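You operate a simulated robot arm through the tools that you are given. There is no shell and no other tool.

The job below is to be done with a simulated two-armed robot. You get a single attempt, and the scene is never put back.

## Task
Run the blue bolt's nut back up and park the bolt on the magnet tray.
Fine: direction switch to UP; holder switch on HOLD for the run, back to FREE once it stops; at most two presses of the start button; magnet switch, torque dial and the other bolts end as they began.

Only the result counts: the job must be done as asked and must still hold three seconds after the hand-in. Knocking over, shifting, dropping, spilling or breaking anything else fails it.

## Robot
Two 6-joint arms with fingered hands on one trunk that stands fixed in place. Base frame: the origin is at the foot of the trunk, x ahead of it, y to its left, z up; the work surface is at about z = 86. Units: cm, rad, N and s.
The left shoulder is at [2, 15.7, 82.9], the right one opposite. With the tool pointing down near the work surface each hand reaches from about 28 to 82 cm from the base axis, measured 20 degrees to its own side. Payload 4.1 kg a hand.
Tool frame (each hand has its own): the origin (TCP) lies between the finger pads and is the grasp point; the fingertips stand 3.3 cm ahead of it; z points along the fingers, y is the line along which they close. Largest opening 11.2 cm; the body of the gripper starts 3.9 cm behind the TCP. The gripper is a hand of 4 fingers: y runs from the thumb to the fingers, the wrist lies at [-1.6, -11.8, -20] in the tool frame.
Orientation is told as [roll, pitch, yaw] about the base's x, y, z axes, in that order, counted from this pose: with the fingers straight down and the wrist toward the robot, the tool's x, y and z point along [0, 1, 0], [1, 0, 0] and [0, 0, -1] of the base frame.

## Interface
- The arms move only by the tool arm_command. It takes "left_commands", "right_commands" or both (then of equal length, played together; a hand with none holds still); each is one flat list of numbers, 6 for each row, row after row: the shift along the tool's x, y, z in cm, then the turn, a rotation vector about the tool's x, y, z in rad. In form: [tx, ty, tz, rx, ry, rz, tx, ty, tz, rx, ry, rz, ...]. A call has 1 to 20 rows; each row is the pose to reach, as a shift and turn from the pose commanded when the call began, along the tool's axes at that moment. Rows are played at 5 a second. More than 5 cm and 0.15 rad between two rows, and nothing of the call is played. A pose out of reach is approached as far as the arm can. The call stops where the force on the tool passes 40 N (or 10 N more than at its start, if that is more) or the arm is blocked; 0.2 s more then pass. In this call time passes only in rows, and 0.2 s behind the last. It gives the time, the measured TCP pose, the force on the tool (base axes), the opening and the grip force at its end, in the units of the frame above (readings bear some noise), with the torque about the TCP (base axes, N m) and any sound that the robot's microphone picked up.
- Cameras (640 x 400 px; columns grow to the right, rows downward): "scene" is now at [6.94, 1.18, 146.13]; the picture's right is [0.11, -0.99, 0.00], its down [-0.50, -0.06, -0.86] and it looks along [0.86, 0.10, -0.51] (base axes); focal length 316 px, centre (320, 200). "left" rides on the left gripper at [-6.6, -8.9, -13] in its tool frame; the picture's right is [-0.79, -0.29, 0.54], its down [0.55, -0.71, 0.44] and it looks along [0.26, 0.64, 0.72] (tool axes); focal length 247 px, centre (320, 200). "right" rides on the right gripper at [6.6, -8.9, -13] in its tool frame; the picture's right is [-0.79, 0.29, -0.54], its down [-0.55, -0.71, 0.44] and it looks along [-0.26, 0.64, 0.72] (tool axes); focal length 247 px, centre (320, 200). There is no depth. A picture from a camera that has moved, and an enlarged one, comes with that camera's place and axes in the base frame and with its lens. The place of the scene camera against the robot may be out by one fixed shift of up to 1.8 cm in any direction.
- get_image(camera): a new picture of that camera. The clock stands still meanwhile.
- finger_targets(index, middle, ring, thumb_bend, thumb_turn, hand): sets how far each is bent, from 0 (flat) to 1 (curled in); at 0.3 the hand is open as for a grip, at 0.7 the pads meet at the TCP. One left out holds its place. A second passes; each finger stops where it meets its share of the squeeze, and holds until it gets a number again. It is the only way to open and close the hand. It gives what a move gives, with no picture; readings hold the bend of each and the force on the fingers (four entries, about 0 where the hand has none), thumb and palm. thumb_turn goes from beside the hand (0) to across from the fingers (1), as for a grip.
- head_to(pan, tilt): turns the head with the scene camera to pan (to the left, within 1.501 rad either way) and tilt (down, from -0.506 to 1.204), counted from straight ahead of the robot. It gives what a move gives.
- inspect(camera, box): a new picture of the part [left, top, right, bottom] of that camera's present view, enlarged. The clock stands still meanwhile.
- hand_in(): hands the job in; it is judged then, once.

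Places have to be worked out from the pictures, the camera data and where the tool is seen. Open the grippers and draw the arms clear of the work before you hand the job in, unless the task says otherwise.

The tools are called after ">>>" by a JSON object that holds its "api" and its "payload". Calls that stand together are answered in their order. arm_command: Moves the arms, as the interface text tells. Its arguments: {"type":"object","properties":{"left_commands":{"type":"array","items":{"type":"number"}},"right_commands":{"type":"array","items":{"type":"number"}}},"required":[]} The other tools are called the same way: finger_targets (index, middle, ring, thumb_bend, thumb_turn, hand) moves the fingers one by one; head_to (pan, tilt) turns the head that bears the scene camera; get_image (camera) takes a picture; inspect (camera, box) takes an enlarged picture of a part of a camera's view; hand_in () hands the job in.

At the start:

```text
time: 0.0
left_position: [41.11, 21.4, 122.69]
left_tcp_rot: [0.001, 0.0, 0.0]
left_ft_force: [-0.2, -0.1, 0.0]
left_ft_torque: [0.0, 0.0, -0.04]
left_gripper_width: 11.17
left_grasp_force: 0.1
left_shape: jaw
left_bend: [0.3, 0.3, 0.3, 0.3, 0.98]
left_finger forces: [0.0, 0.0, 0.1, 0.1, 0.0, 0.0]
right_position: [52.24, -23.88, 115.62]
right_tcp_rot: [0.0, -0.001, 0.001]
right_ft_force: [-0.2, -0.5, 0.9]
right_ft_torque: [-0.01, -0.03, 0.02]
right_gripper_width: 11.15
right_grasp_force: 0.1
right_shape: jaw
right_bend: [0.3, 0.3, 0.3, 0.3, 0.98]
right_finger forces: [0.1, 0.1, 0.0, 0.0, 0.0, 0.1]
head pan, tilt: [0.113, 0.532]
```

scene: 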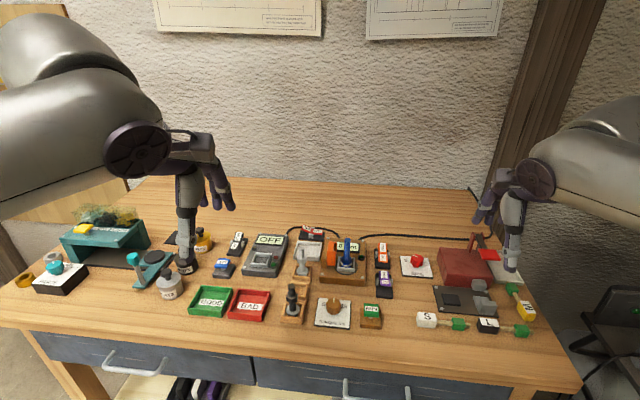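
right: 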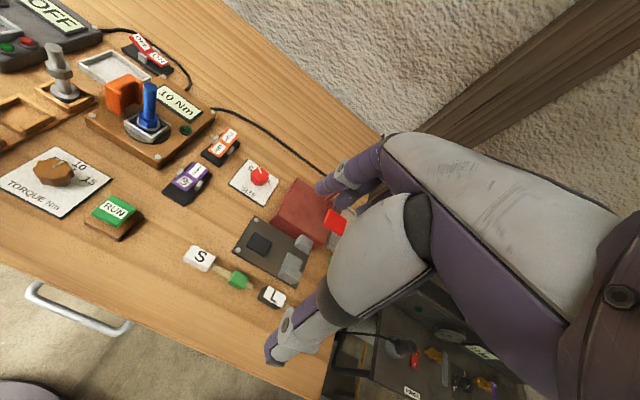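
left: 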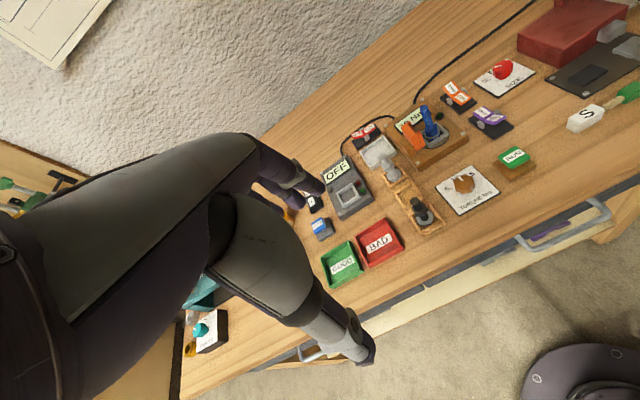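

The pictures show the rig in the middle with the blue bolt, switches, the RUN button and the tray. I'll look closer before moving anything.

>>> {"api": "inspect", "payload": {"camera": "scene", "box": [270, 220, 410, 335]}}

>>> {"api": "inspect", "payload": {"camera": "right", "box": [0, 0, 300, 240]}}

>>> {"api": "inspect", "payload": {"camera": "left", "box": [300, 50, 560, 240]}}

>>> {"api": "inspect", "payload": {"camera": "scene", "box": [180, 220, 320, 335]}}

>>> {"api": "inspect", "payload": {"camera": "scene", "box": [360, 220, 550, 345]}}

```text
3.48 times, centred on (340, 278) of scene
camera zoom: at [6.94, 1.18, 146.13], right [0.11, -0.99, 0.0], down [-0.5, -0.06, -0.86], along [0.86, 0.1, -0.51], focal length 1098 px, centre (250, -70)
```

zoom: 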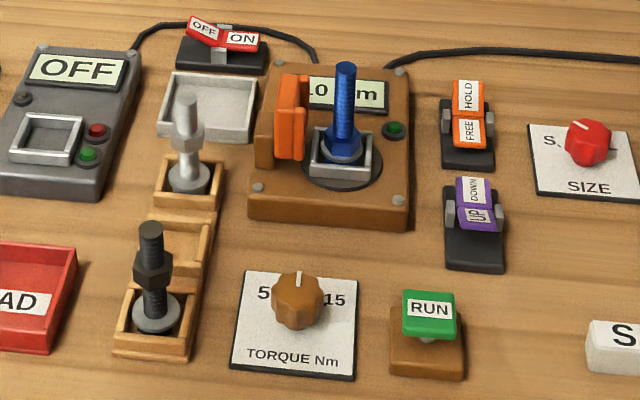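

```text
1.67 times, centred on (150, 120) of right
camera zoom: at [43.41, -17.38, 128.55], right [0.29, -0.79, 0.54], down [-0.71, -0.55, -0.44], along [0.64, -0.26, -0.72], focal length 412 px, centre (603, 333)
```

zoom: 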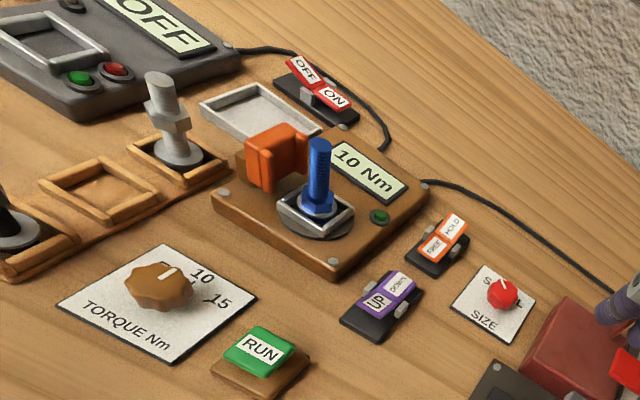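

```text
2.11 times, centred on (430, 145) of left
camera zoom: at [32.21, 14.66, 135.56], right [-0.29, -0.79, -0.54], down [-0.71, 0.55, -0.44], along [0.64, 0.26, -0.72], focal length 520 px, centre (88, 316)
```

zoom: 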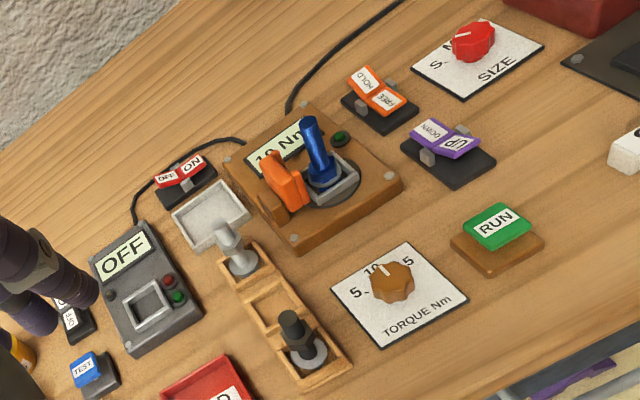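

```text
3.48 times, centred on (250, 278) of scene
camera zoom: at [6.94, 1.18, 146.13], right [0.11, -0.99, 0.0], down [-0.5, -0.06, -0.86], along [0.86, 0.1, -0.51], focal length 1098 px, centre (564, -70)
```

zoom: 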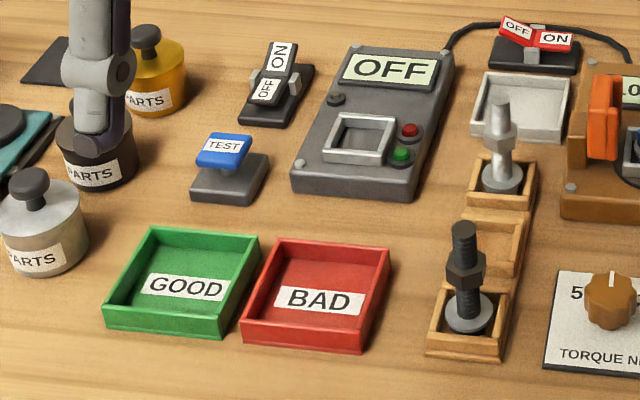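

```text
3.20 times, centred on (455, 282) of scene
camera zoom: at [6.94, 1.18, 146.13], right [0.11, -0.99, 0.0], down [-0.5, -0.06, -0.86], along [0.86, 0.1, -0.51], focal length 1010 px, centre (-112, -64)
```

zoom: 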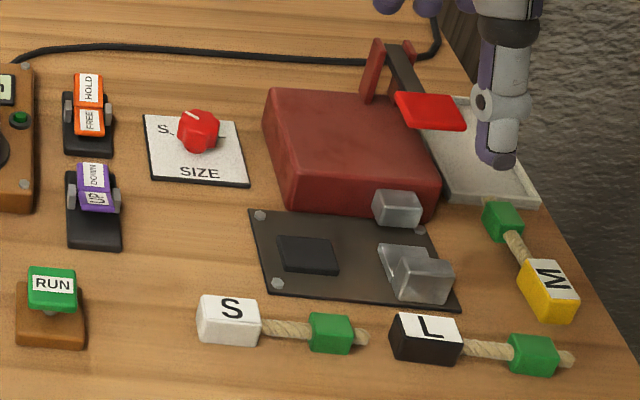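

The blue bolt's tip triangulates to about (70.3, 1.5, 97.4), RUN to (55.5, -5, 89.5), the purple switch to (66.3, -8.6, 89) and the orange one to (76.4, -8.8, 89). I'll shape the right hand into a pointer by curling middle, ring and thumb, then see where the index tip is.

>>> {"api": "finger_targets", "payload": {"hand": "right", "index": 0.3, "middle": 1, "ring": 1, "thumb_bend": 1}}

>>> {"api": "get_image", "payload": {"camera": "scene"}}

>>> {"api": "get_image", "payload": {"camera": "right"}}

```text
time: 1.0
left_position: [41.08, 21.34, 122.52]
left_tcp_rot: [-0.001, 0.0, -0.001]
left_ft_force: [-0.2, 0.1, -0.6]
left_ft_torque: [-0.01, 0.02, 0.03]
left_gripper_width: 11.16
left_grasp_force: 0.1
left_shape: jaw
left_bend: [0.3, 0.3, 0.3, 0.3, 0.98]
left_finger forces: [0.0, 0.0, 0.0, 0.0, 0.0, 0.0]
right_position: [52.31, -23.86, 115.64]
right_tcp_rot: [-0.001, 0.0, 0.0]
right_ft_force: [-0.5, -0.6, -0.6]
right_ft_torque: [-0.02, -0.01, 0.0]
right_gripper_width: 2.99
right_grasp_force: 0.1
right_shape: fingers
right_bend: [0.29, 1.0, 1.0, 0.97, 0.98]
right_finger forces: [0.0, 0.0, 0.0, 0.1, 0.0, 0.0]
head pan, tilt: [0.113, 0.532]
```

```text
taken
```

scene: 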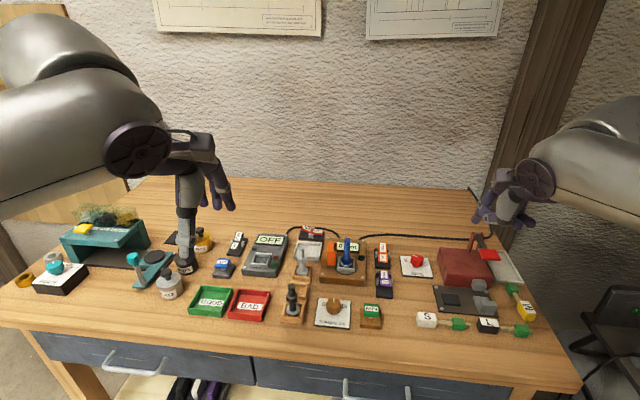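

```text
taken
camera right: at [43.41, -17.38, 128.55], right [0.29, -0.79, 0.54], down [-0.71, -0.55, -0.44], along [0.64, -0.26, -0.72], focal length 247 px, centre (320, 200)
```

right: 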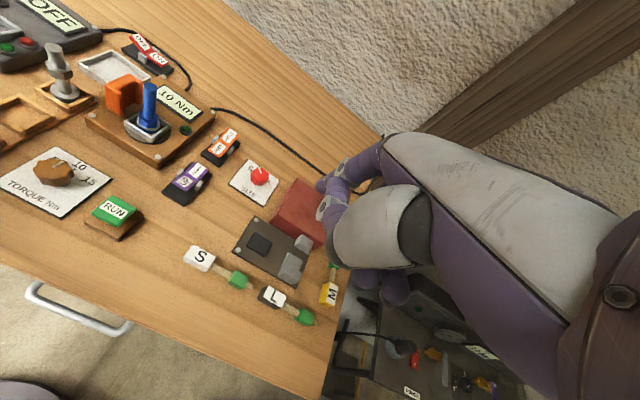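

The other fingers curled; now I enlarge the hand to locate the index tip.

>>> {"api": "inspect", "payload": {"camera": "right", "box": [280, 110, 440, 320]}}

>>> {"api": "inspect", "payload": {"camera": "scene", "box": [460, 150, 560, 240]}}

```text
1.90 times, centred on (360, 215) of right
camera zoom: at [43.41, -17.38, 128.55], right [0.29, -0.79, 0.54], down [-0.71, -0.55, -0.44], along [0.64, -0.26, -0.72], focal length 470 px, centre (244, 171)
```

zoom: 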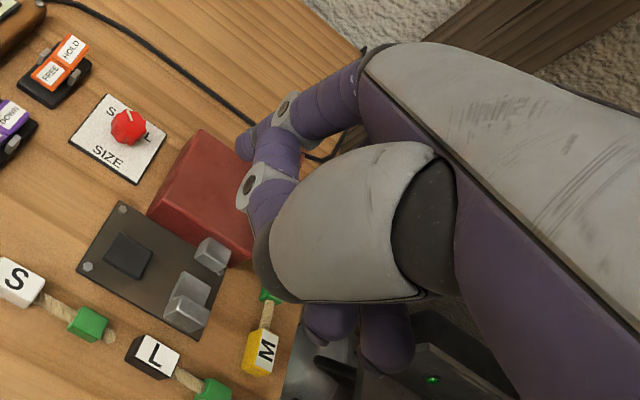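

```text
4.44 times, centred on (510, 195) of scene
camera zoom: at [6.94, 1.18, 146.13], right [0.11, -0.99, 0.0], down [-0.5, -0.06, -0.86], along [0.86, 0.1, -0.51], focal length 1403 px, centre (-524, 222)
```

zoom: 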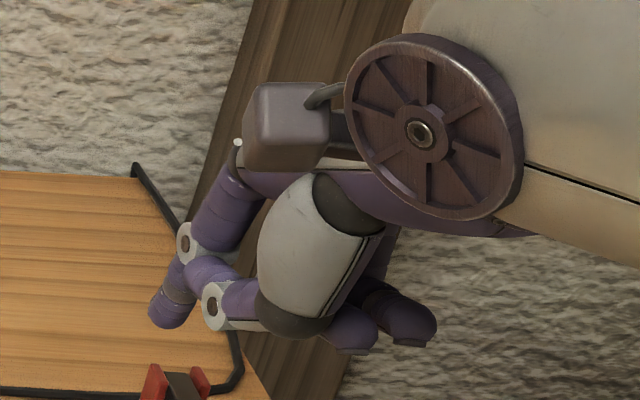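

The index tip sticks out toward +y of the TCP. I'll bend it to the pad-meeting angle (0.7) so it points down, swing the thumb aside, and look again.

>>> {"api": "finger_targets", "payload": {"hand": "right", "index": 0.55, "thumb_bend": 0.3, "thumb_turn": 0}}

>>> {"api": "inspect", "payload": {"camera": "scene", "box": [460, 150, 560, 240]}}

>>> {"api": "get_image", "payload": {"camera": "right"}}

>>> {"api": "inspect", "payload": {"camera": "left", "box": [480, 0, 640, 120]}}

```text
time: 2.0
left_position: [41.18, 21.31, 122.45]
left_tcp_rot: [0.001, -0.002, 0.0]
left_ft_force: [0.4, 0.3, -1.3]
left_ft_torque: [0.02, -0.02, 0.0]
left_gripper_width: 11.16
left_grasp_force: 0.0
left_shape: jaw
left_bend: [0.3, 0.3, 0.3, 0.3, 0.98]
left_finger forces: [0.0, 0.0, 0.1, 0.1, 0.0, 0.0]
right_position: [52.21, -23.91, 115.6]
right_tcp_rot: [0.002, 0.0, 0.001]
right_ft_force: [-0.8, 0.0, 0.1]
right_ft_torque: [-0.02, -0.04, 0.01]
right_gripper_width: 14.24
right_grasp_force: 0.2
right_shape: fingers
right_bend: [0.55, 1.0, 1.0, 0.3, 0.0]
right_finger forces: [0.0, 0.0, 0.0, 0.0, 0.0, 0.0]
head pan, tilt: [0.113, 0.532]
```

```text
4.44 times, centred on (510, 195) of scene
camera zoom: at [6.94, 1.18, 146.13], right [0.11, -0.99, 0.0], down [-0.5, -0.06, -0.86], along [0.86, 0.1, -0.51], focal length 1403 px, centre (-524, 222)
```

zoom: 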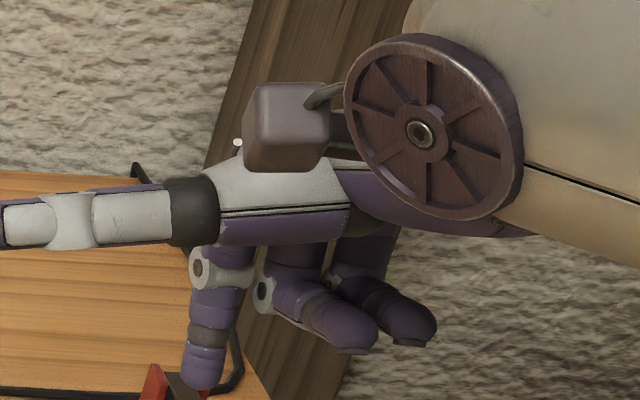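

```text
taken
camera right: at [43.41, -17.38, 128.55], right [0.29, -0.79, 0.54], down [-0.71, -0.55, -0.44], along [0.64, -0.26, -0.72], focal length 247 px, centre (320, 200)
```

right: 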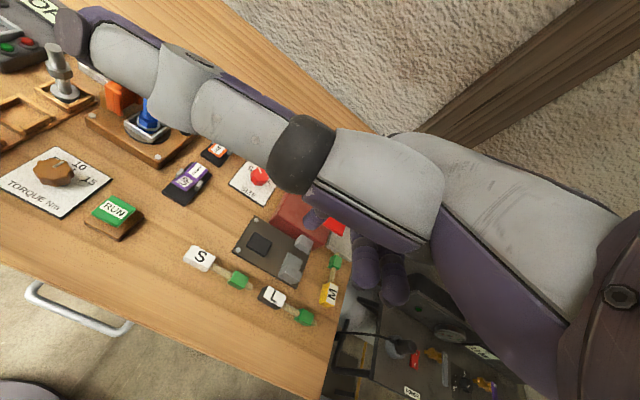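

```text
3.33 times, centred on (560, 60) of left
camera zoom: at [32.21, 14.66, 135.56], right [-0.29, -0.79, -0.54], down [-0.71, 0.55, -0.44], along [0.64, 0.26, -0.72], focal length 823 px, centre (-480, 667)
```

zoom: 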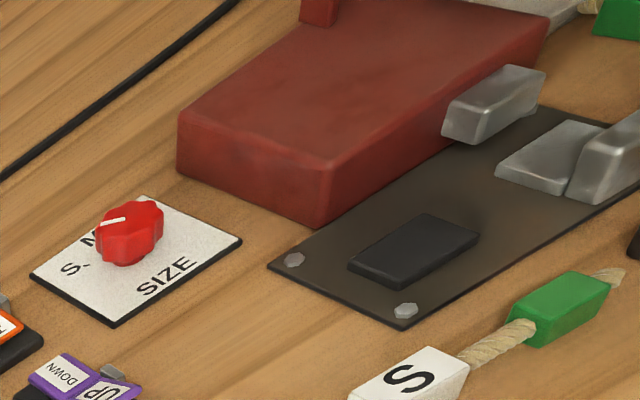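

The index now points straight down, about 2.8 cm toward +y of the TCP, but the thumb sticks out sideways where it could hit things and blocks the camera. I try curling it.

>>> {"api": "finger_targets", "payload": {"hand": "right", "thumb_bend": 1, "thumb_turn": 0.9}}

>>> {"api": "inspect", "payload": {"camera": "scene", "box": [460, 150, 560, 240]}}

>>> {"api": "get_image", "payload": {"camera": "right"}}

```text
time: 3.0
left_position: [41.1, 21.47, 122.63]
left_tcp_rot: [0.001, 0.0, 0.001]
left_ft_force: [-0.1, 0.1, -0.1]
left_ft_torque: [0.01, 0.01, 0.05]
left_gripper_width: 11.17
left_grasp_force: 0.0
left_shape: jaw
left_bend: [0.3, 0.3, 0.3, 0.3, 0.98]
left_finger forces: [0.1, 0.1, 0.0, 0.0, 0.0, 0.0]
right_position: [52.19, -23.89, 115.46]
right_tcp_rot: [0.001, -0.002, 0.0]
right_ft_force: [-0.6, -0.3, -0.5]
right_ft_torque: [0.02, 0.03, 0.0]
right_gripper_width: 3.06
right_grasp_force: 0.0
right_shape: fingers
right_bend: [0.55, 1.0, 1.0, 0.98, 0.88]
right_finger forces: [0.0, 0.0, 0.1, 0.1, 0.1, 0.0]
head pan, tilt: [0.113, 0.532]
```

```text
4.44 times, centred on (510, 195) of scene
camera zoom: at [6.94, 1.18, 146.13], right [0.11, -0.99, 0.0], down [-0.5, -0.06, -0.86], along [0.86, 0.1, -0.51], focal length 1403 px, centre (-524, 222)
```

zoom: 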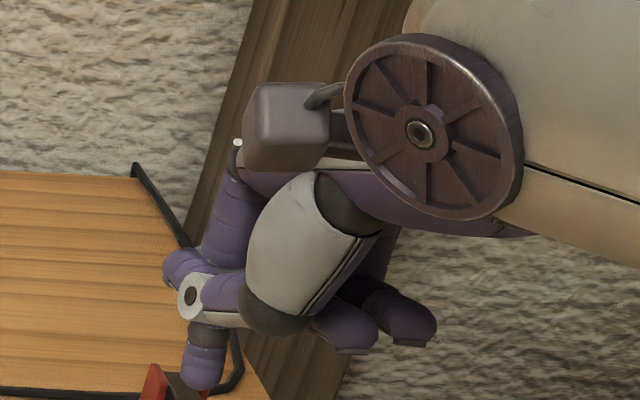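

```text
taken
camera right: at [43.41, -17.38, 128.55], right [0.29, -0.79, 0.54], down [-0.71, -0.55, -0.44], along [0.64, -0.26, -0.72], focal length 247 px, centre (320, 200)
```

right: 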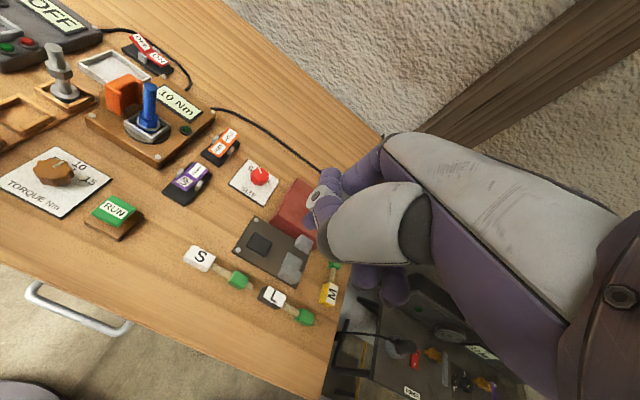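

The hand is now compact with the index tip lowest. I zoom on the two switches in all views to read their rocker states.

>>> {"api": "inspect", "payload": {"camera": "right", "box": [150, 115, 250, 215]}}

>>> {"api": "inspect", "payload": {"camera": "left", "box": [430, 75, 520, 145]}}

>>> {"api": "inspect", "payload": {"camera": "scene", "box": [360, 230, 410, 305]}}

>>> {"api": "inspect", "payload": {"camera": "right", "box": [60, 20, 230, 180]}}

```text
4.00 times, centred on (200, 165) of right
camera zoom: at [43.41, -17.38, 128.55], right [0.29, -0.79, 0.54], down [-0.71, -0.55, -0.44], along [0.64, -0.26, -0.72], focal length 988 px, centre (800, 340)
```

zoom: 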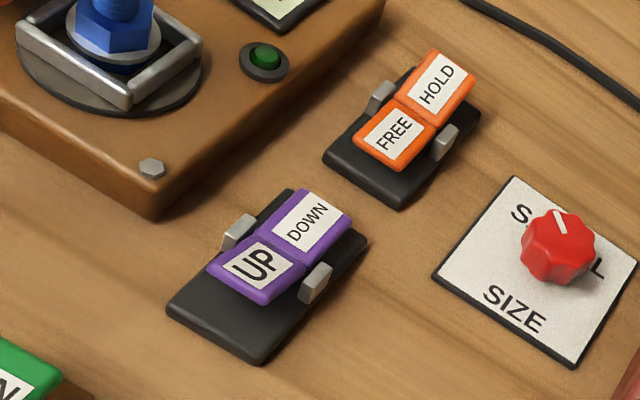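

```text
5.71 times, centred on (475, 110) of left
camera zoom: at [32.21, 14.66, 135.56], right [-0.29, -0.79, -0.54], down [-0.71, 0.55, -0.44], along [0.64, 0.26, -0.72], focal length 1411 px, centre (-566, 714)
```

zoom: 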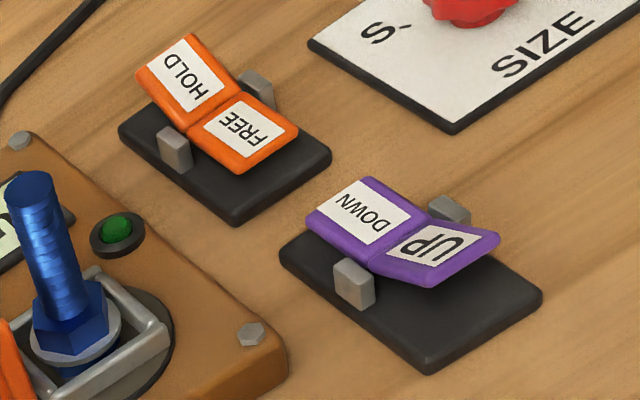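

```text
5.33 times, centred on (385, 268) of scene
camera zoom: at [6.94, 1.18, 146.13], right [0.11, -0.99, 0.0], down [-0.5, -0.06, -0.86], along [0.86, 0.1, -0.51], focal length 1684 px, centre (-27, -160)
```

zoom: 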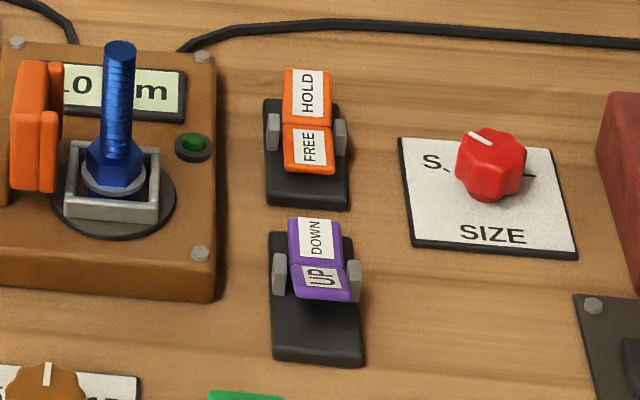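

```text
2.50 times, centred on (145, 100) of right
camera zoom: at [43.41, -17.38, 128.55], right [0.29, -0.79, 0.54], down [-0.71, -0.55, -0.44], along [0.64, -0.26, -0.72], focal length 617 px, centre (758, 450)
```

zoom: 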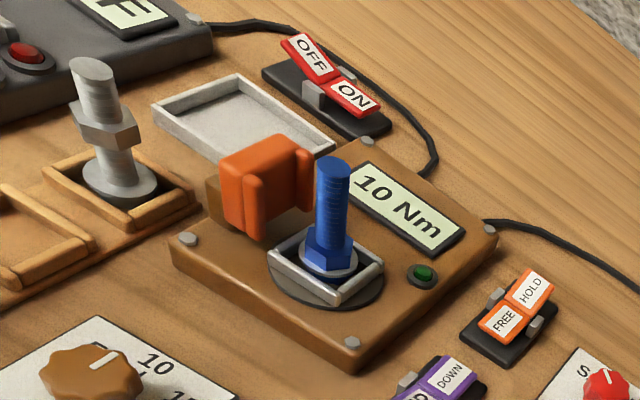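

States read: direction is DOWN (UP end raised), holder is FREE (HOLD end raised), magnet is ON. I move the right hand so the index tip comes about 9 cm above the raised UP end at roughly (64.6, -8.6, 89.2).

>>> {"api": "arm_command", "payload": {"right_commands": [2.5, 1.9, 2.9, 0, 0, 0, 5, 3.8, 5.8, 0, 0, 0, 7.5, 5.7, 8.7, 0, 0, 0, 10, 7.6, 11.6, 0, 0, 0, 12.4, 9.5, 14.5, 0, 0, 0]}}

>>> {"api": "get_image", "payload": {"camera": "scene"}}

>>> {"api": "get_image", "payload": {"camera": "left"}}

>>> {"api": "get_image", "payload": {"camera": "right"}}

```text
time: 4.2
left_position: [41.07, 21.33, 122.4]
left_tcp_rot: [0.0, 0.0, -0.001]
left_ft_force: [0.0, -0.5, 0.1]
left_ft_torque: [0.03, -0.02, 0.01]
left_gripper_width: 11.16
left_grasp_force: 0.0
left_shape: jaw
left_bend: [0.3, 0.3, 0.3, 0.3, 0.98]
left_finger forces: [0.1, 0.1, 0.0, 0.0, 0.1, 0.0]
right_position: [62.03, -11.35, 101.03]
right_tcp_rot: [0.0, 0.0, 0.0]
right_ft_force: [-0.4, -0.8, -0.6]
right_ft_torque: [0.02, -0.03, 0.0]
right_gripper_width: 3.06
right_grasp_force: 0.0
right_shape: fingers
right_bend: [0.55, 1.0, 1.0, 0.98, 0.88]
right_finger forces: [0.1, 0.0, 0.0, 0.0, 0.0, 0.0]
head pan, tilt: [0.113, 0.532]
```

```text
taken
```

scene: 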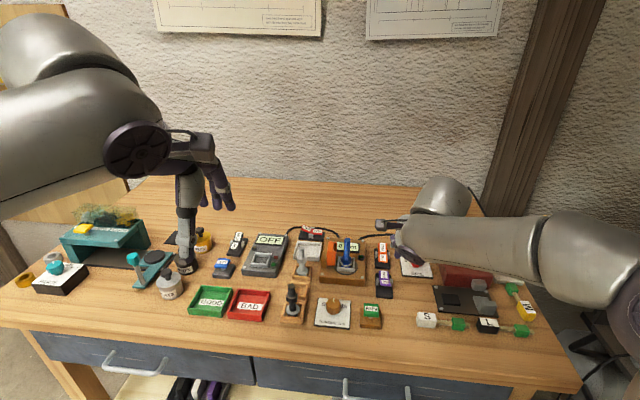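

```text
taken
camera left: at [32.17, 14.63, 135.57], right [-0.29, -0.79, -0.54], down [-0.71, 0.55, -0.44], along [0.64, 0.26, -0.72], focal length 247 px, centre (320, 200)
```

left: 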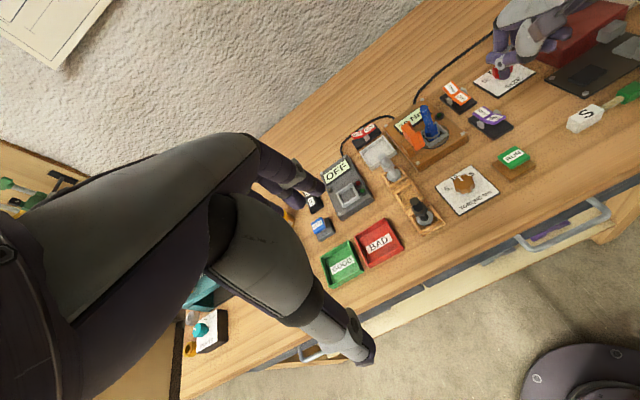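

```text
taken
camera right: at [53.12, -4.94, 113.99], right [0.29, -0.79, 0.54], down [-0.71, -0.55, -0.44], along [0.64, -0.26, -0.72], focal length 247 px, centre (320, 200)
```

right: 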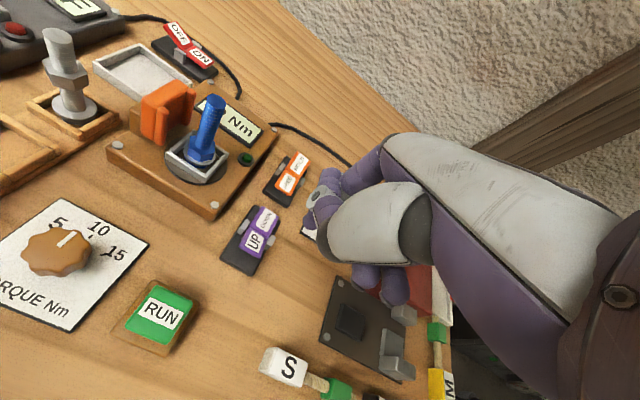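

I enlarge the finger and switch in scene and left views to measure the tip's offset.

>>> {"api": "inspect", "payload": {"camera": "scene", "box": [350, 210, 450, 310]}}

>>> {"api": "inspect", "payload": {"camera": "left", "box": [440, 0, 600, 140]}}

>>> {"api": "inspect", "payload": {"camera": "right", "box": [220, 130, 420, 310]}}

```text
4.00 times, centred on (400, 260) of scene
camera zoom: at [6.89, 1.15, 146.13], right [0.11, -0.99, 0.0], down [-0.5, -0.06, -0.86], along [0.86, 0.1, -0.51], focal length 1263 px, centre (0, -40)
```

zoom: 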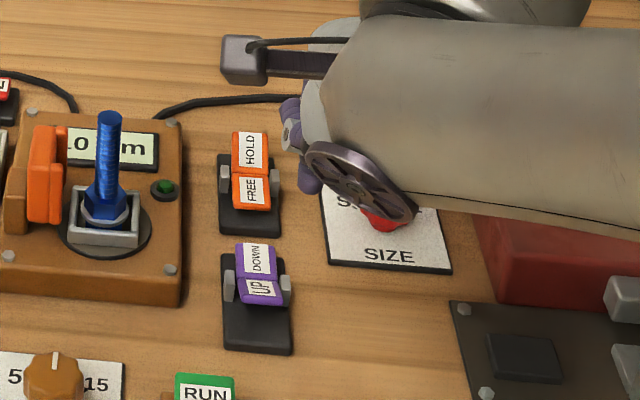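

```text
2.86 times, centred on (520, 70) of left
camera zoom: at [32.17, 14.63, 135.57], right [-0.29, -0.79, -0.54], down [-0.71, 0.55, -0.44], along [0.64, 0.26, -0.72], focal length 706 px, centre (-251, 571)
```

zoom: 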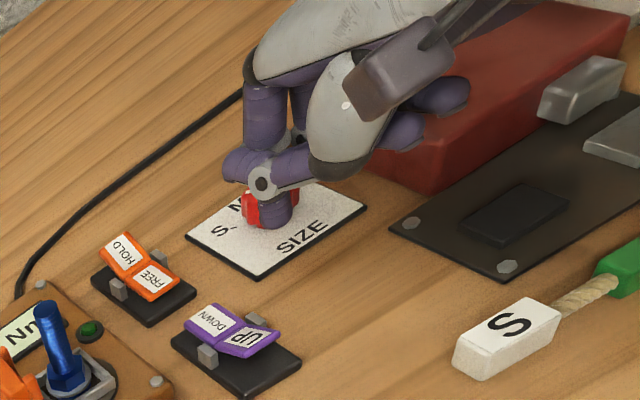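

```text
2.22 times, centred on (320, 220) of right
camera zoom: at [53.12, -4.94, 113.99], right [0.29, -0.79, 0.54], down [-0.71, -0.55, -0.44], along [0.64, -0.26, -0.72], focal length 549 px, centre (320, 156)
```

zoom: 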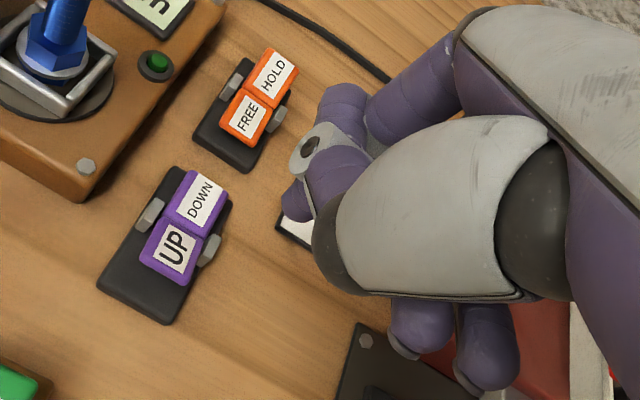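

Both hand views put the index tip near (64.5, -10.4, 98), so I shift +1.8 cm in y and lower 5.5 cm, then check again just above the switch.

>>> {"api": "arm_command", "payload": {"right_commands": [1.8, 0, 0, 0, 0, 0, 1.8, 0, 3, 0, 0, 0, 1.8, 0, 5.5, 0, 0, 0]}}

>>> {"api": "inspect", "payload": {"camera": "scene", "box": [350, 210, 450, 310]}}

>>> {"api": "inspect", "payload": {"camera": "left", "box": [440, 40, 560, 145]}}

>>> {"api": "inspect", "payload": {"camera": "right", "box": [220, 130, 420, 310]}}

```text
time: 5.0
left_position: [41.18, 21.48, 122.57]
left_tcp_rot: [0.001, 0.001, 0.002]
left_ft_force: [0.5, -0.1, 1.1]
left_ft_torque: [0.0, -0.04, 0.02]
left_gripper_width: 11.18
left_grasp_force: 0.1
left_shape: jaw
left_bend: [0.3, 0.3, 0.3, 0.3, 0.98]
left_finger forces: [0.0, 0.0, 0.0, 0.0, 0.1, 0.0]
right_position: [61.92, -9.61, 95.44]
right_tcp_rot: [0.001, 0.001, 0.001]
right_ft_force: [0.2, -1.0, -0.2]
right_ft_torque: [-0.03, 0.0, 0.02]
right_gripper_width: 3.05
right_grasp_force: 0.1
right_shape: fingers
right_bend: [0.55, 1.0, 1.0, 0.98, 0.88]
right_finger forces: [0.0, 0.1, 0.0, 0.0, 0.0, 0.1]
head pan, tilt: [0.113, 0.532]
```

```text
4.00 times, centred on (400, 260) of scene
camera zoom: at [6.92, 1.19, 146.13], right [0.11, -0.99, 0.0], down [-0.5, -0.06, -0.86], along [0.86, 0.1, -0.51], focal length 1263 px, centre (0, -40)
```

zoom: 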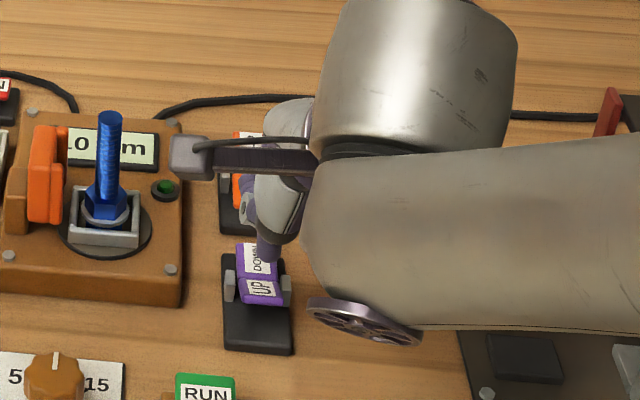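

```text
3.81 times, centred on (500, 92) of left
camera zoom: at [32.19, 14.66, 135.56], right [-0.29, -0.79, -0.54], down [-0.71, 0.55, -0.44], along [0.64, 0.26, -0.72], focal length 941 px, centre (-366, 610)
```

zoom: 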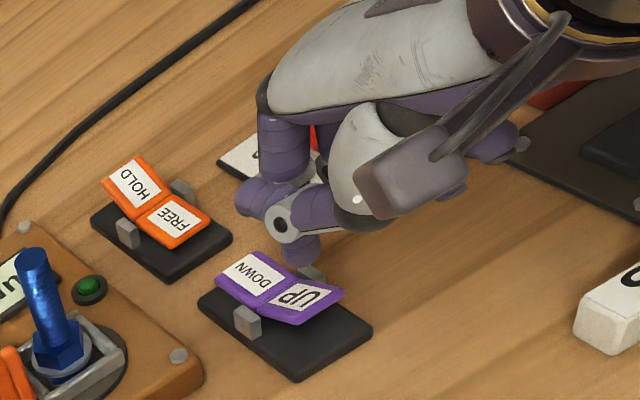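

```text
2.22 times, centred on (320, 220) of right
camera zoom: at [53.11, -3.08, 108.44], right [0.29, -0.79, 0.54], down [-0.71, -0.55, -0.44], along [0.64, -0.26, -0.72], focal length 549 px, centre (320, 156)
```

zoom: 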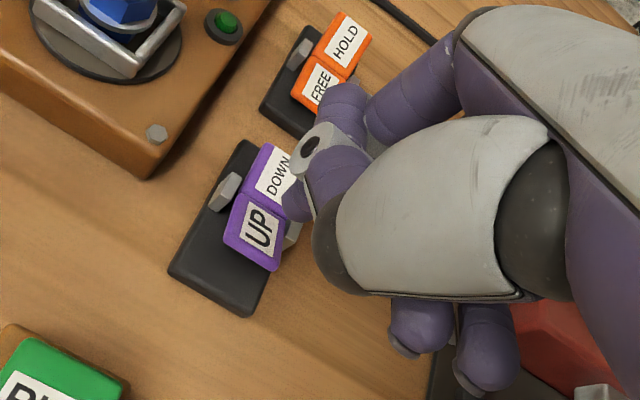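

The tip now sits about 3 cm above the UP half, slightly to its right. I nudge +0.3 in y, +0.2 in x and descend in small steps to feel for contact.

>>> {"api": "arm_command", "payload": {"right_commands": [0.3, 0.2, 0.8, 0, 0, 0, 0.3, 0.2, 1.6, 0, 0, 0, 0.3, 0.2, 2.2, 0, 0, 0, 0.3, 0.2, 2.6, 0, 0, 0, 0.3, 0.2, 3.0, 0, 0, 0]}}

>>> {"api": "inspect", "payload": {"camera": "scene", "box": [350, 210, 450, 310]}}

>>> {"api": "inspect", "payload": {"camera": "left", "box": [440, 60, 540, 145]}}

>>> {"api": "inspect", "payload": {"camera": "right", "box": [220, 130, 420, 310]}}

```text
time: 6.2
left_position: [41.1, 21.36, 122.47]
left_tcp_rot: [-0.001, -0.001, 0.0]
left_ft_force: [-0.2, -0.2, 0.3]
left_ft_torque: [0.0, -0.01, 0.01]
left_gripper_width: 11.15
left_grasp_force: 0.1
left_shape: jaw
left_bend: [0.3, 0.3, 0.3, 0.3, 0.98]
left_finger forces: [0.0, 0.0, 0.1, 0.0, 0.0, 0.1]
right_position: [62.05, -9.48, 92.57]
right_tcp_rot: [0.001, 0.0, 0.0]
right_ft_force: [-0.1, -0.5, -0.4]
right_ft_torque: [0.0, 0.02, 0.0]
right_gripper_width: 3.04
right_grasp_force: 0.0
right_shape: fingers
right_bend: [0.55, 1.0, 1.0, 0.98, 0.88]
right_finger forces: [0.1, 0.0, 0.0, 0.1, 0.0, 0.0]
head pan, tilt: [0.113, 0.532]
```

```text
4.00 times, centred on (400, 260) of scene
camera zoom: at [6.93, 1.18, 146.13], right [0.11, -0.99, 0.0], down [-0.5, -0.06, -0.86], along [0.86, 0.1, -0.51], focal length 1263 px, centre (0, -40)
```

zoom: 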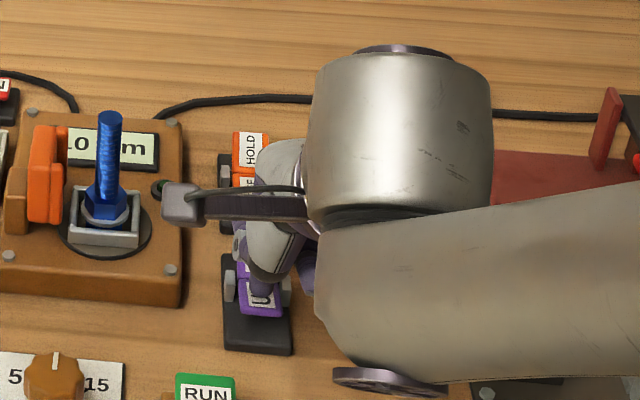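

```text
4.71 times, centred on (490, 102) of left
camera zoom: at [32.2, 14.66, 135.56], right [-0.29, -0.79, -0.54], down [-0.71, 0.55, -0.44], along [0.64, 0.26, -0.72], focal length 1162 px, centre (-480, 659)
```

zoom: 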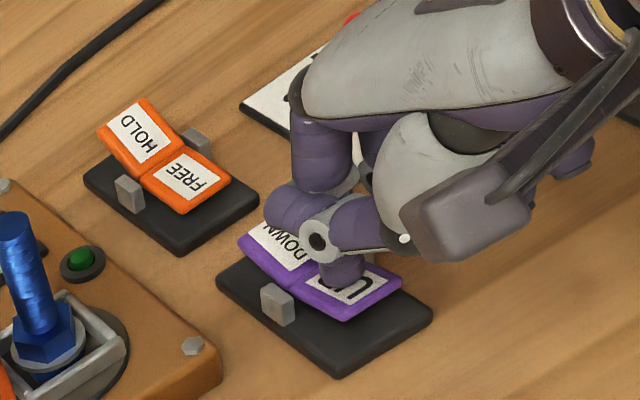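

```text
2.22 times, centred on (320, 220) of right
camera zoom: at [53.16, -2.93, 105.52], right [0.29, -0.79, 0.54], down [-0.71, -0.55, -0.44], along [0.64, -0.26, -0.72], focal length 549 px, centre (320, 156)
```

zoom: 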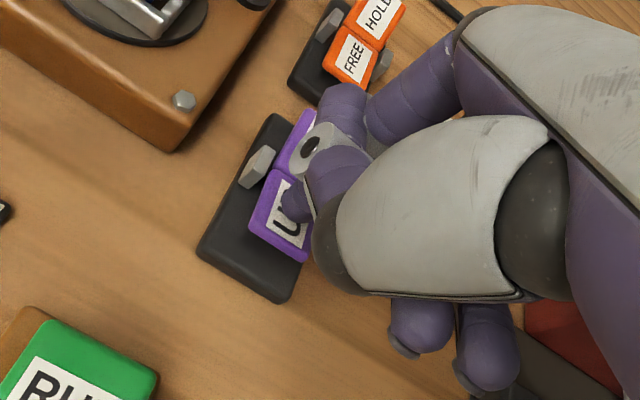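

The UP half looks lower than before; I lift the finger straight up 5 cm to see whether the rocker has flipped.

>>> {"api": "arm_command", "payload": {"right_commands": [0, 0, -2, 0, 0, 0, 0, 0, -5, 0, 0, 0]}}

>>> {"api": "inspect", "payload": {"camera": "left", "box": [430, 75, 520, 145]}}

>>> {"api": "inspect", "payload": {"camera": "right", "box": [220, 130, 420, 310]}}

```text
time: 6.8
left_position: [41.17, 21.32, 122.46]
left_tcp_rot: [0.0, -0.001, -0.001]
left_ft_force: [-0.2, -0.1, 0.2]
left_ft_torque: [0.0, 0.05, -0.02]
left_gripper_width: 11.16
left_grasp_force: 0.0
left_shape: jaw
left_bend: [0.3, 0.3, 0.3, 0.3, 0.98]
left_finger forces: [0.0, 0.1, 0.0, 0.0, 0.1, 0.0]
right_position: [61.97, -9.39, 97.71]
right_tcp_rot: [0.001, 0.001, 0.0]
right_ft_force: [0.4, -0.2, 0.2]
right_ft_torque: [0.03, 0.0, 0.02]
right_gripper_width: 3.07
right_grasp_force: 0.1
right_shape: fingers
right_bend: [0.55, 1.0, 1.0, 0.98, 0.88]
right_finger forces: [0.0, 0.0, 0.0, 0.0, 0.0, 0.0]
head pan, tilt: [0.113, 0.532]
```

```text
5.71 times, centred on (475, 110) of left
camera zoom: at [32.22, 14.65, 135.56], right [-0.29, -0.79, -0.54], down [-0.71, 0.55, -0.44], along [0.64, 0.26, -0.72], focal length 1411 px, centre (-566, 714)
```

zoom: 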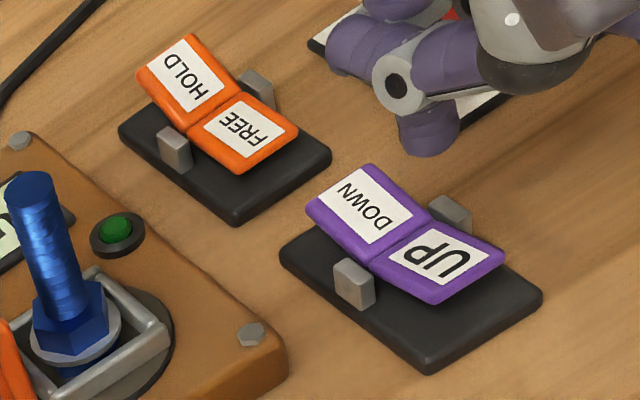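

```text
2.22 times, centred on (320, 220) of right
camera zoom: at [53.17, -2.96, 110.55], right [0.29, -0.79, 0.54], down [-0.71, -0.55, -0.43], along [0.64, -0.26, -0.72], focal length 549 px, centre (320, 156)
```

zoom: 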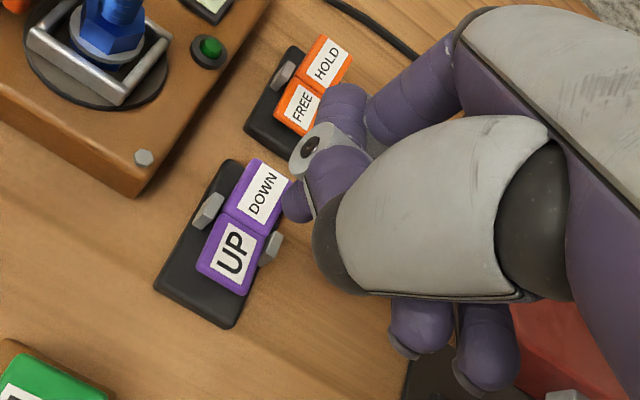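

The rocker moved toward UP but doesn't look as fully seated as the orange one's FREE side. I press again about 0.6 cm deeper.

>>> {"api": "arm_command", "payload": {"right_commands": [0, -0.2, 2.5, 0, 0, 0, 0, -0.2, 5.0, 0, 0, 0, 0, -0.2, 5.3, 0, 0, 0, 0, -0.2, 5.6, 0, 0, 0]}}

>>> {"api": "inspect", "payload": {"camera": "left", "box": [430, 75, 520, 145]}}

```text
time: 7.8
left_position: [41.12, 21.49, 122.63]
left_tcp_rot: [0.001, 0.001, -0.001]
left_ft_force: [-0.4, 0.6, -0.3]
left_ft_torque: [-0.01, 0.02, -0.02]
left_gripper_width: 11.16
left_grasp_force: 0.1
left_shape: jaw
left_bend: [0.3, 0.3, 0.3, 0.3, 0.98]
left_finger forces: [0.1, 0.0, 0.1, 0.1, 0.1, 0.1]
right_position: [61.8, -9.42, 92.18]
right_tcp_rot: [0.0, -0.004, -0.003]
right_ft_force: [0.0, -1.0, 8.6]
right_ft_torque: [0.09, -0.25, -0.03]
right_gripper_width: 3.07
right_grasp_force: 3.8
right_shape: fingers
right_bend: [0.55, 1.0, 1.0, 0.98, 0.88]
right_finger forces: [8.2, 0.1, 0.1, 0.1, 0.1, 0.1]
head pan, tilt: [0.113, 0.532]
```

```text
5.71 times, centred on (475, 110) of left
camera zoom: at [32.19, 14.65, 135.57], right [-0.29, -0.79, -0.54], down [-0.71, 0.55, -0.44], along [0.64, 0.26, -0.72], focal length 1411 px, centre (-566, 714)
```

zoom: 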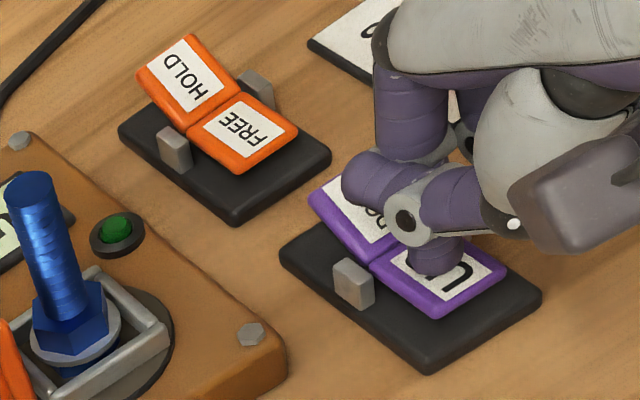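

8.6 N now and the UP half is lower than before. I press 0.3 cm more to be sure it's seated, then lift off.

>>> {"api": "arm_command", "payload": {"right_commands": [0, 0, 0.15, 0, 0, 0, 0, 0, 0.3, 0, 0, 0]}}

>>> {"api": "arm_command", "payload": {"right_commands": [0, 0, -2, 0, 0, 0, 0, 0, -5.5, 0, 0, 0]}}

>>> {"api": "inspect", "payload": {"camera": "left", "box": [430, 75, 520, 145]}}

>>> {"api": "inspect", "payload": {"camera": "right", "box": [220, 130, 420, 310]}}

```text
time: 8.4
left_position: [40.93, 21.47, 122.64]
left_tcp_rot: [0.0, -0.001, 0.0]
left_ft_force: [-0.4, 0.0, 0.7]
left_ft_torque: [-0.01, 0.01, -0.01]
left_gripper_width: 11.13
left_grasp_force: 0.1
left_shape: jaw
left_bend: [0.3, 0.3, 0.3, 0.3, 0.98]
left_finger forces: [0.0, 0.0, 0.0, 0.1, 0.0, 0.0]
right_position: [61.85, -9.42, 92.21]
right_tcp_rot: [0.002, -0.008, -0.002]
right_ft_force: [-0.7, -3.8, 33.0]
right_ft_torque: [0.23, -1.05, -0.13]
right_gripper_width: 3.08
right_grasp_force: 16.1
right_shape: fingers
right_bend: [0.55, 1.0, 1.0, 0.98, 0.88]
right_finger forces: [32.3, 0.0, 0.0, 0.1, 0.0, 0.0]
head pan, tilt: [0.113, 0.532]
```

```text
time: 9.0
left_position: [41.21, 21.4, 122.5]
left_tcp_rot: [0.001, -0.001, 0.0]
left_ft_force: [0.9, -0.1, 0.1]
left_ft_torque: [0.04, 0.05, -0.01]
left_gripper_width: 11.16
left_grasp_force: 0.0
left_shape: jaw
left_bend: [0.3, 0.3, 0.3, 0.3, 0.98]
left_finger forces: [0.0, 0.1, 0.0, 0.0, 0.1, 0.1]
right_position: [61.64, -9.34, 97.11]
right_tcp_rot: [0.0, 0.004, 0.0]
right_ft_force: [0.8, 0.7, -0.4]
right_ft_torque: [0.02, 0.03, 0.02]
right_gripper_width: 3.06
right_grasp_force: 0.0
right_shape: fingers
right_bend: [0.55, 1.0, 1.0, 0.98, 0.88]
right_finger forces: [0.1, 0.0, 0.1, 0.2, 0.1, 0.0]
head pan, tilt: [0.113, 0.532]
```

```text
5.71 times, centred on (475, 110) of left
camera zoom: at [32.23, 14.65, 135.56], right [-0.29, -0.79, -0.54], down [-0.71, 0.55, -0.44], along [0.64, 0.26, -0.72], focal length 1411 px, centre (-566, 714)
```

zoom: 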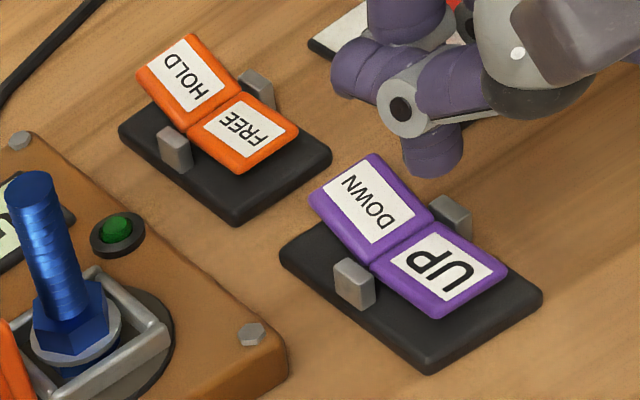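

```text
2.22 times, centred on (320, 220) of right
camera zoom: at [52.86, -2.83, 109.99], right [0.29, -0.79, 0.54], down [-0.71, -0.55, -0.43], along [0.64, -0.26, -0.72], focal length 549 px, centre (320, 156)
```

zoom: 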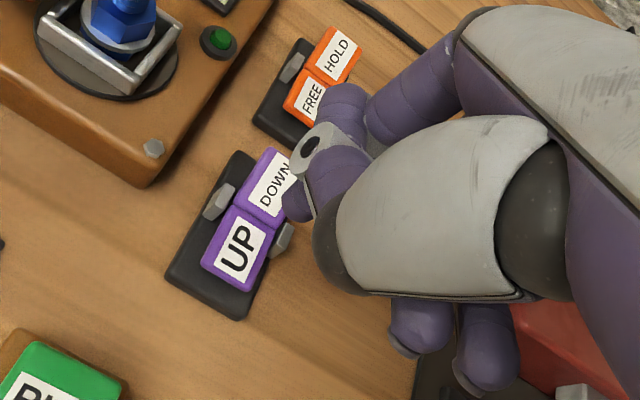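

The direction switch is now fully on UP. Next I raise slightly and move the finger above the raised HOLD end at about (78.5, -8.9).

>>> {"api": "arm_command", "payload": {"right_commands": [0, 2, -2, 0, 0, 0, -0.1, 6, -2, 0, 0, 0, -0.2, 10.5, -2, 0, 0, 0, -0.35, 14.66, -2, 0, 0, 0, -0.35, 14.66, 0.8, 0, 0, 0]}}

>>> {"api": "inspect", "payload": {"camera": "scene", "box": [340, 190, 440, 290]}}

>>> {"api": "inspect", "payload": {"camera": "left", "box": [430, 40, 520, 120]}}

>>> {"api": "get_image", "payload": {"camera": "right"}}

```text
time: 10.2
left_position: [41.14, 21.38, 122.55]
left_tcp_rot: [-0.001, 0.0, 0.0]
left_ft_force: [-0.5, 0.5, 0.1]
left_ft_torque: [0.0, -0.04, 0.01]
left_gripper_width: 11.15
left_grasp_force: 0.1
left_shape: jaw
left_bend: [0.3, 0.3, 0.3, 0.3, 0.98]
left_finger forces: [0.0, 0.1, 0.0, 0.1, 0.1, 0.0]
right_position: [76.43, -9.84, 96.55]
right_tcp_rot: [0.0, -0.001, -0.001]
right_ft_force: [-0.9, 1.1, 0.7]
right_ft_torque: [0.05, 0.01, 0.02]
right_gripper_width: 3.02
right_grasp_force: 0.1
right_shape: fingers
right_bend: [0.55, 1.0, 1.0, 0.98, 0.88]
right_finger forces: [0.0, 0.1, 0.0, 0.0, 0.0, 0.0]
right hand out of reach, approached as far as the arm can: row 4
head pan, tilt: [0.113, 0.532]
```

```text
4.00 times, centred on (390, 240) of scene
camera zoom: at [6.9, 1.18, 146.13], right [0.11, -0.99, 0.0], down [-0.5, -0.06, -0.86], along [0.86, 0.1, -0.51], focal length 1263 px, centre (40, 40)
```

zoom: 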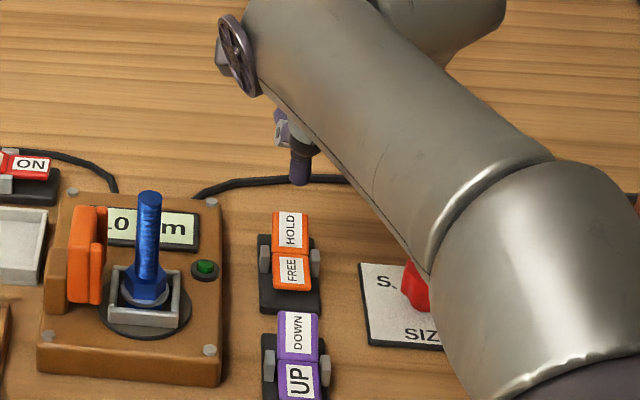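

```text
5.00 times, centred on (475, 80) of left
camera zoom: at [32.17, 14.65, 135.57], right [-0.29, -0.79, -0.54], down [-0.71, 0.55, -0.44], along [0.64, 0.26, -0.72], focal length 1235 px, centre (-455, 800)
```

zoom: 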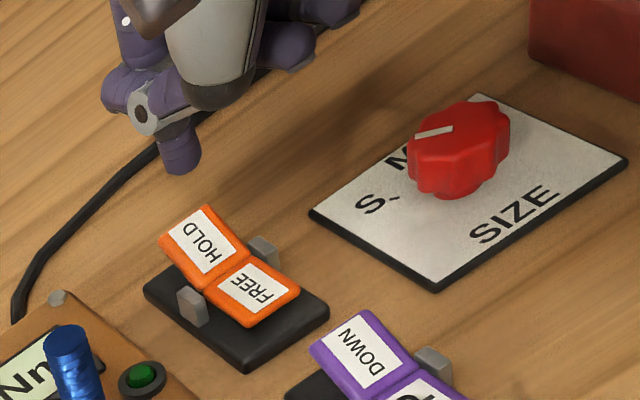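

```text
taken
camera right: at [67.55, -3.37, 109.49], right [0.29, -0.79, 0.54], down [-0.71, -0.55, -0.44], along [0.64, -0.26, -0.72], focal length 247 px, centre (320, 200)
```

right: 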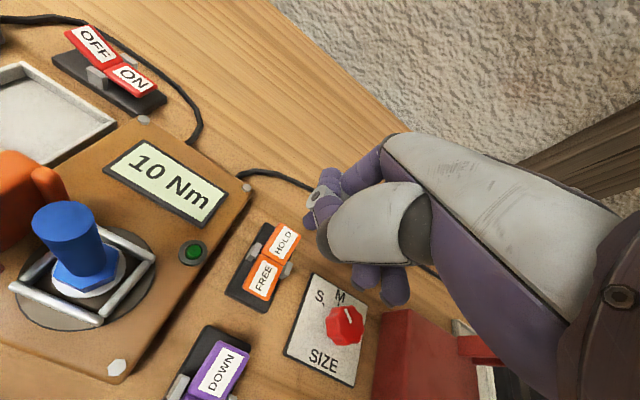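

Scene and left views agree that the tip is right over the HOLD half. I press down in steps, as deep as with the purple switch.

>>> {"api": "arm_command", "payload": {"right_commands": [0, 0, 2, 0, 0, 0, 0, 0, 3.4, 0, 0, 0, 0, 0, 3.9, 0, 0, 0, 0, 0, 4.2, 0, 0, 0, 0, 0, 4.4, 0, 0, 0]}}

>>> {"api": "inspect", "payload": {"camera": "left", "box": [430, 40, 520, 120]}}

```text
time: 11.4
left_position: [41.04, 21.4, 122.42]
left_tcp_rot: [0.0, 0.001, 0.001]
left_ft_force: [0.3, 0.0, -0.1]
left_ft_torque: [0.03, 0.01, 0.02]
left_gripper_width: 11.17
left_grasp_force: 0.1
left_shape: jaw
left_bend: [0.3, 0.3, 0.3, 0.3, 0.98]
left_finger forces: [0.0, 0.0, 0.0, 0.0, 0.0, 0.0]
right_position: [76.4, -9.74, 92.14]
right_tcp_rot: [0.002, 0.0, -0.001]
right_ft_force: [-0.5, 1.5, 5.1]
right_ft_torque: [0.11, -0.15, 0.03]
right_gripper_width: 3.05
right_grasp_force: 2.6
right_shape: fingers
right_bend: [0.55, 1.0, 1.0, 0.98, 0.88]
right_finger forces: [4.8, 0.0, 0.0, 0.0, 0.0, 0.0]
head pan, tilt: [0.113, 0.532]
```

```text
5.00 times, centred on (475, 80) of left
camera zoom: at [32.19, 14.66, 135.56], right [-0.29, -0.79, -0.54], down [-0.71, 0.55, -0.44], along [0.64, 0.26, -0.72], focal length 1235 px, centre (-455, 800)
```

zoom: 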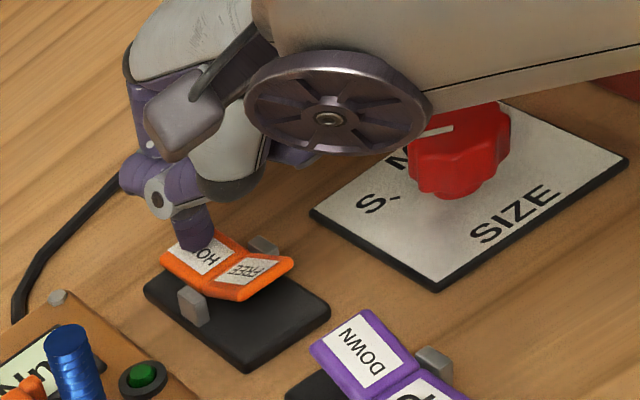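

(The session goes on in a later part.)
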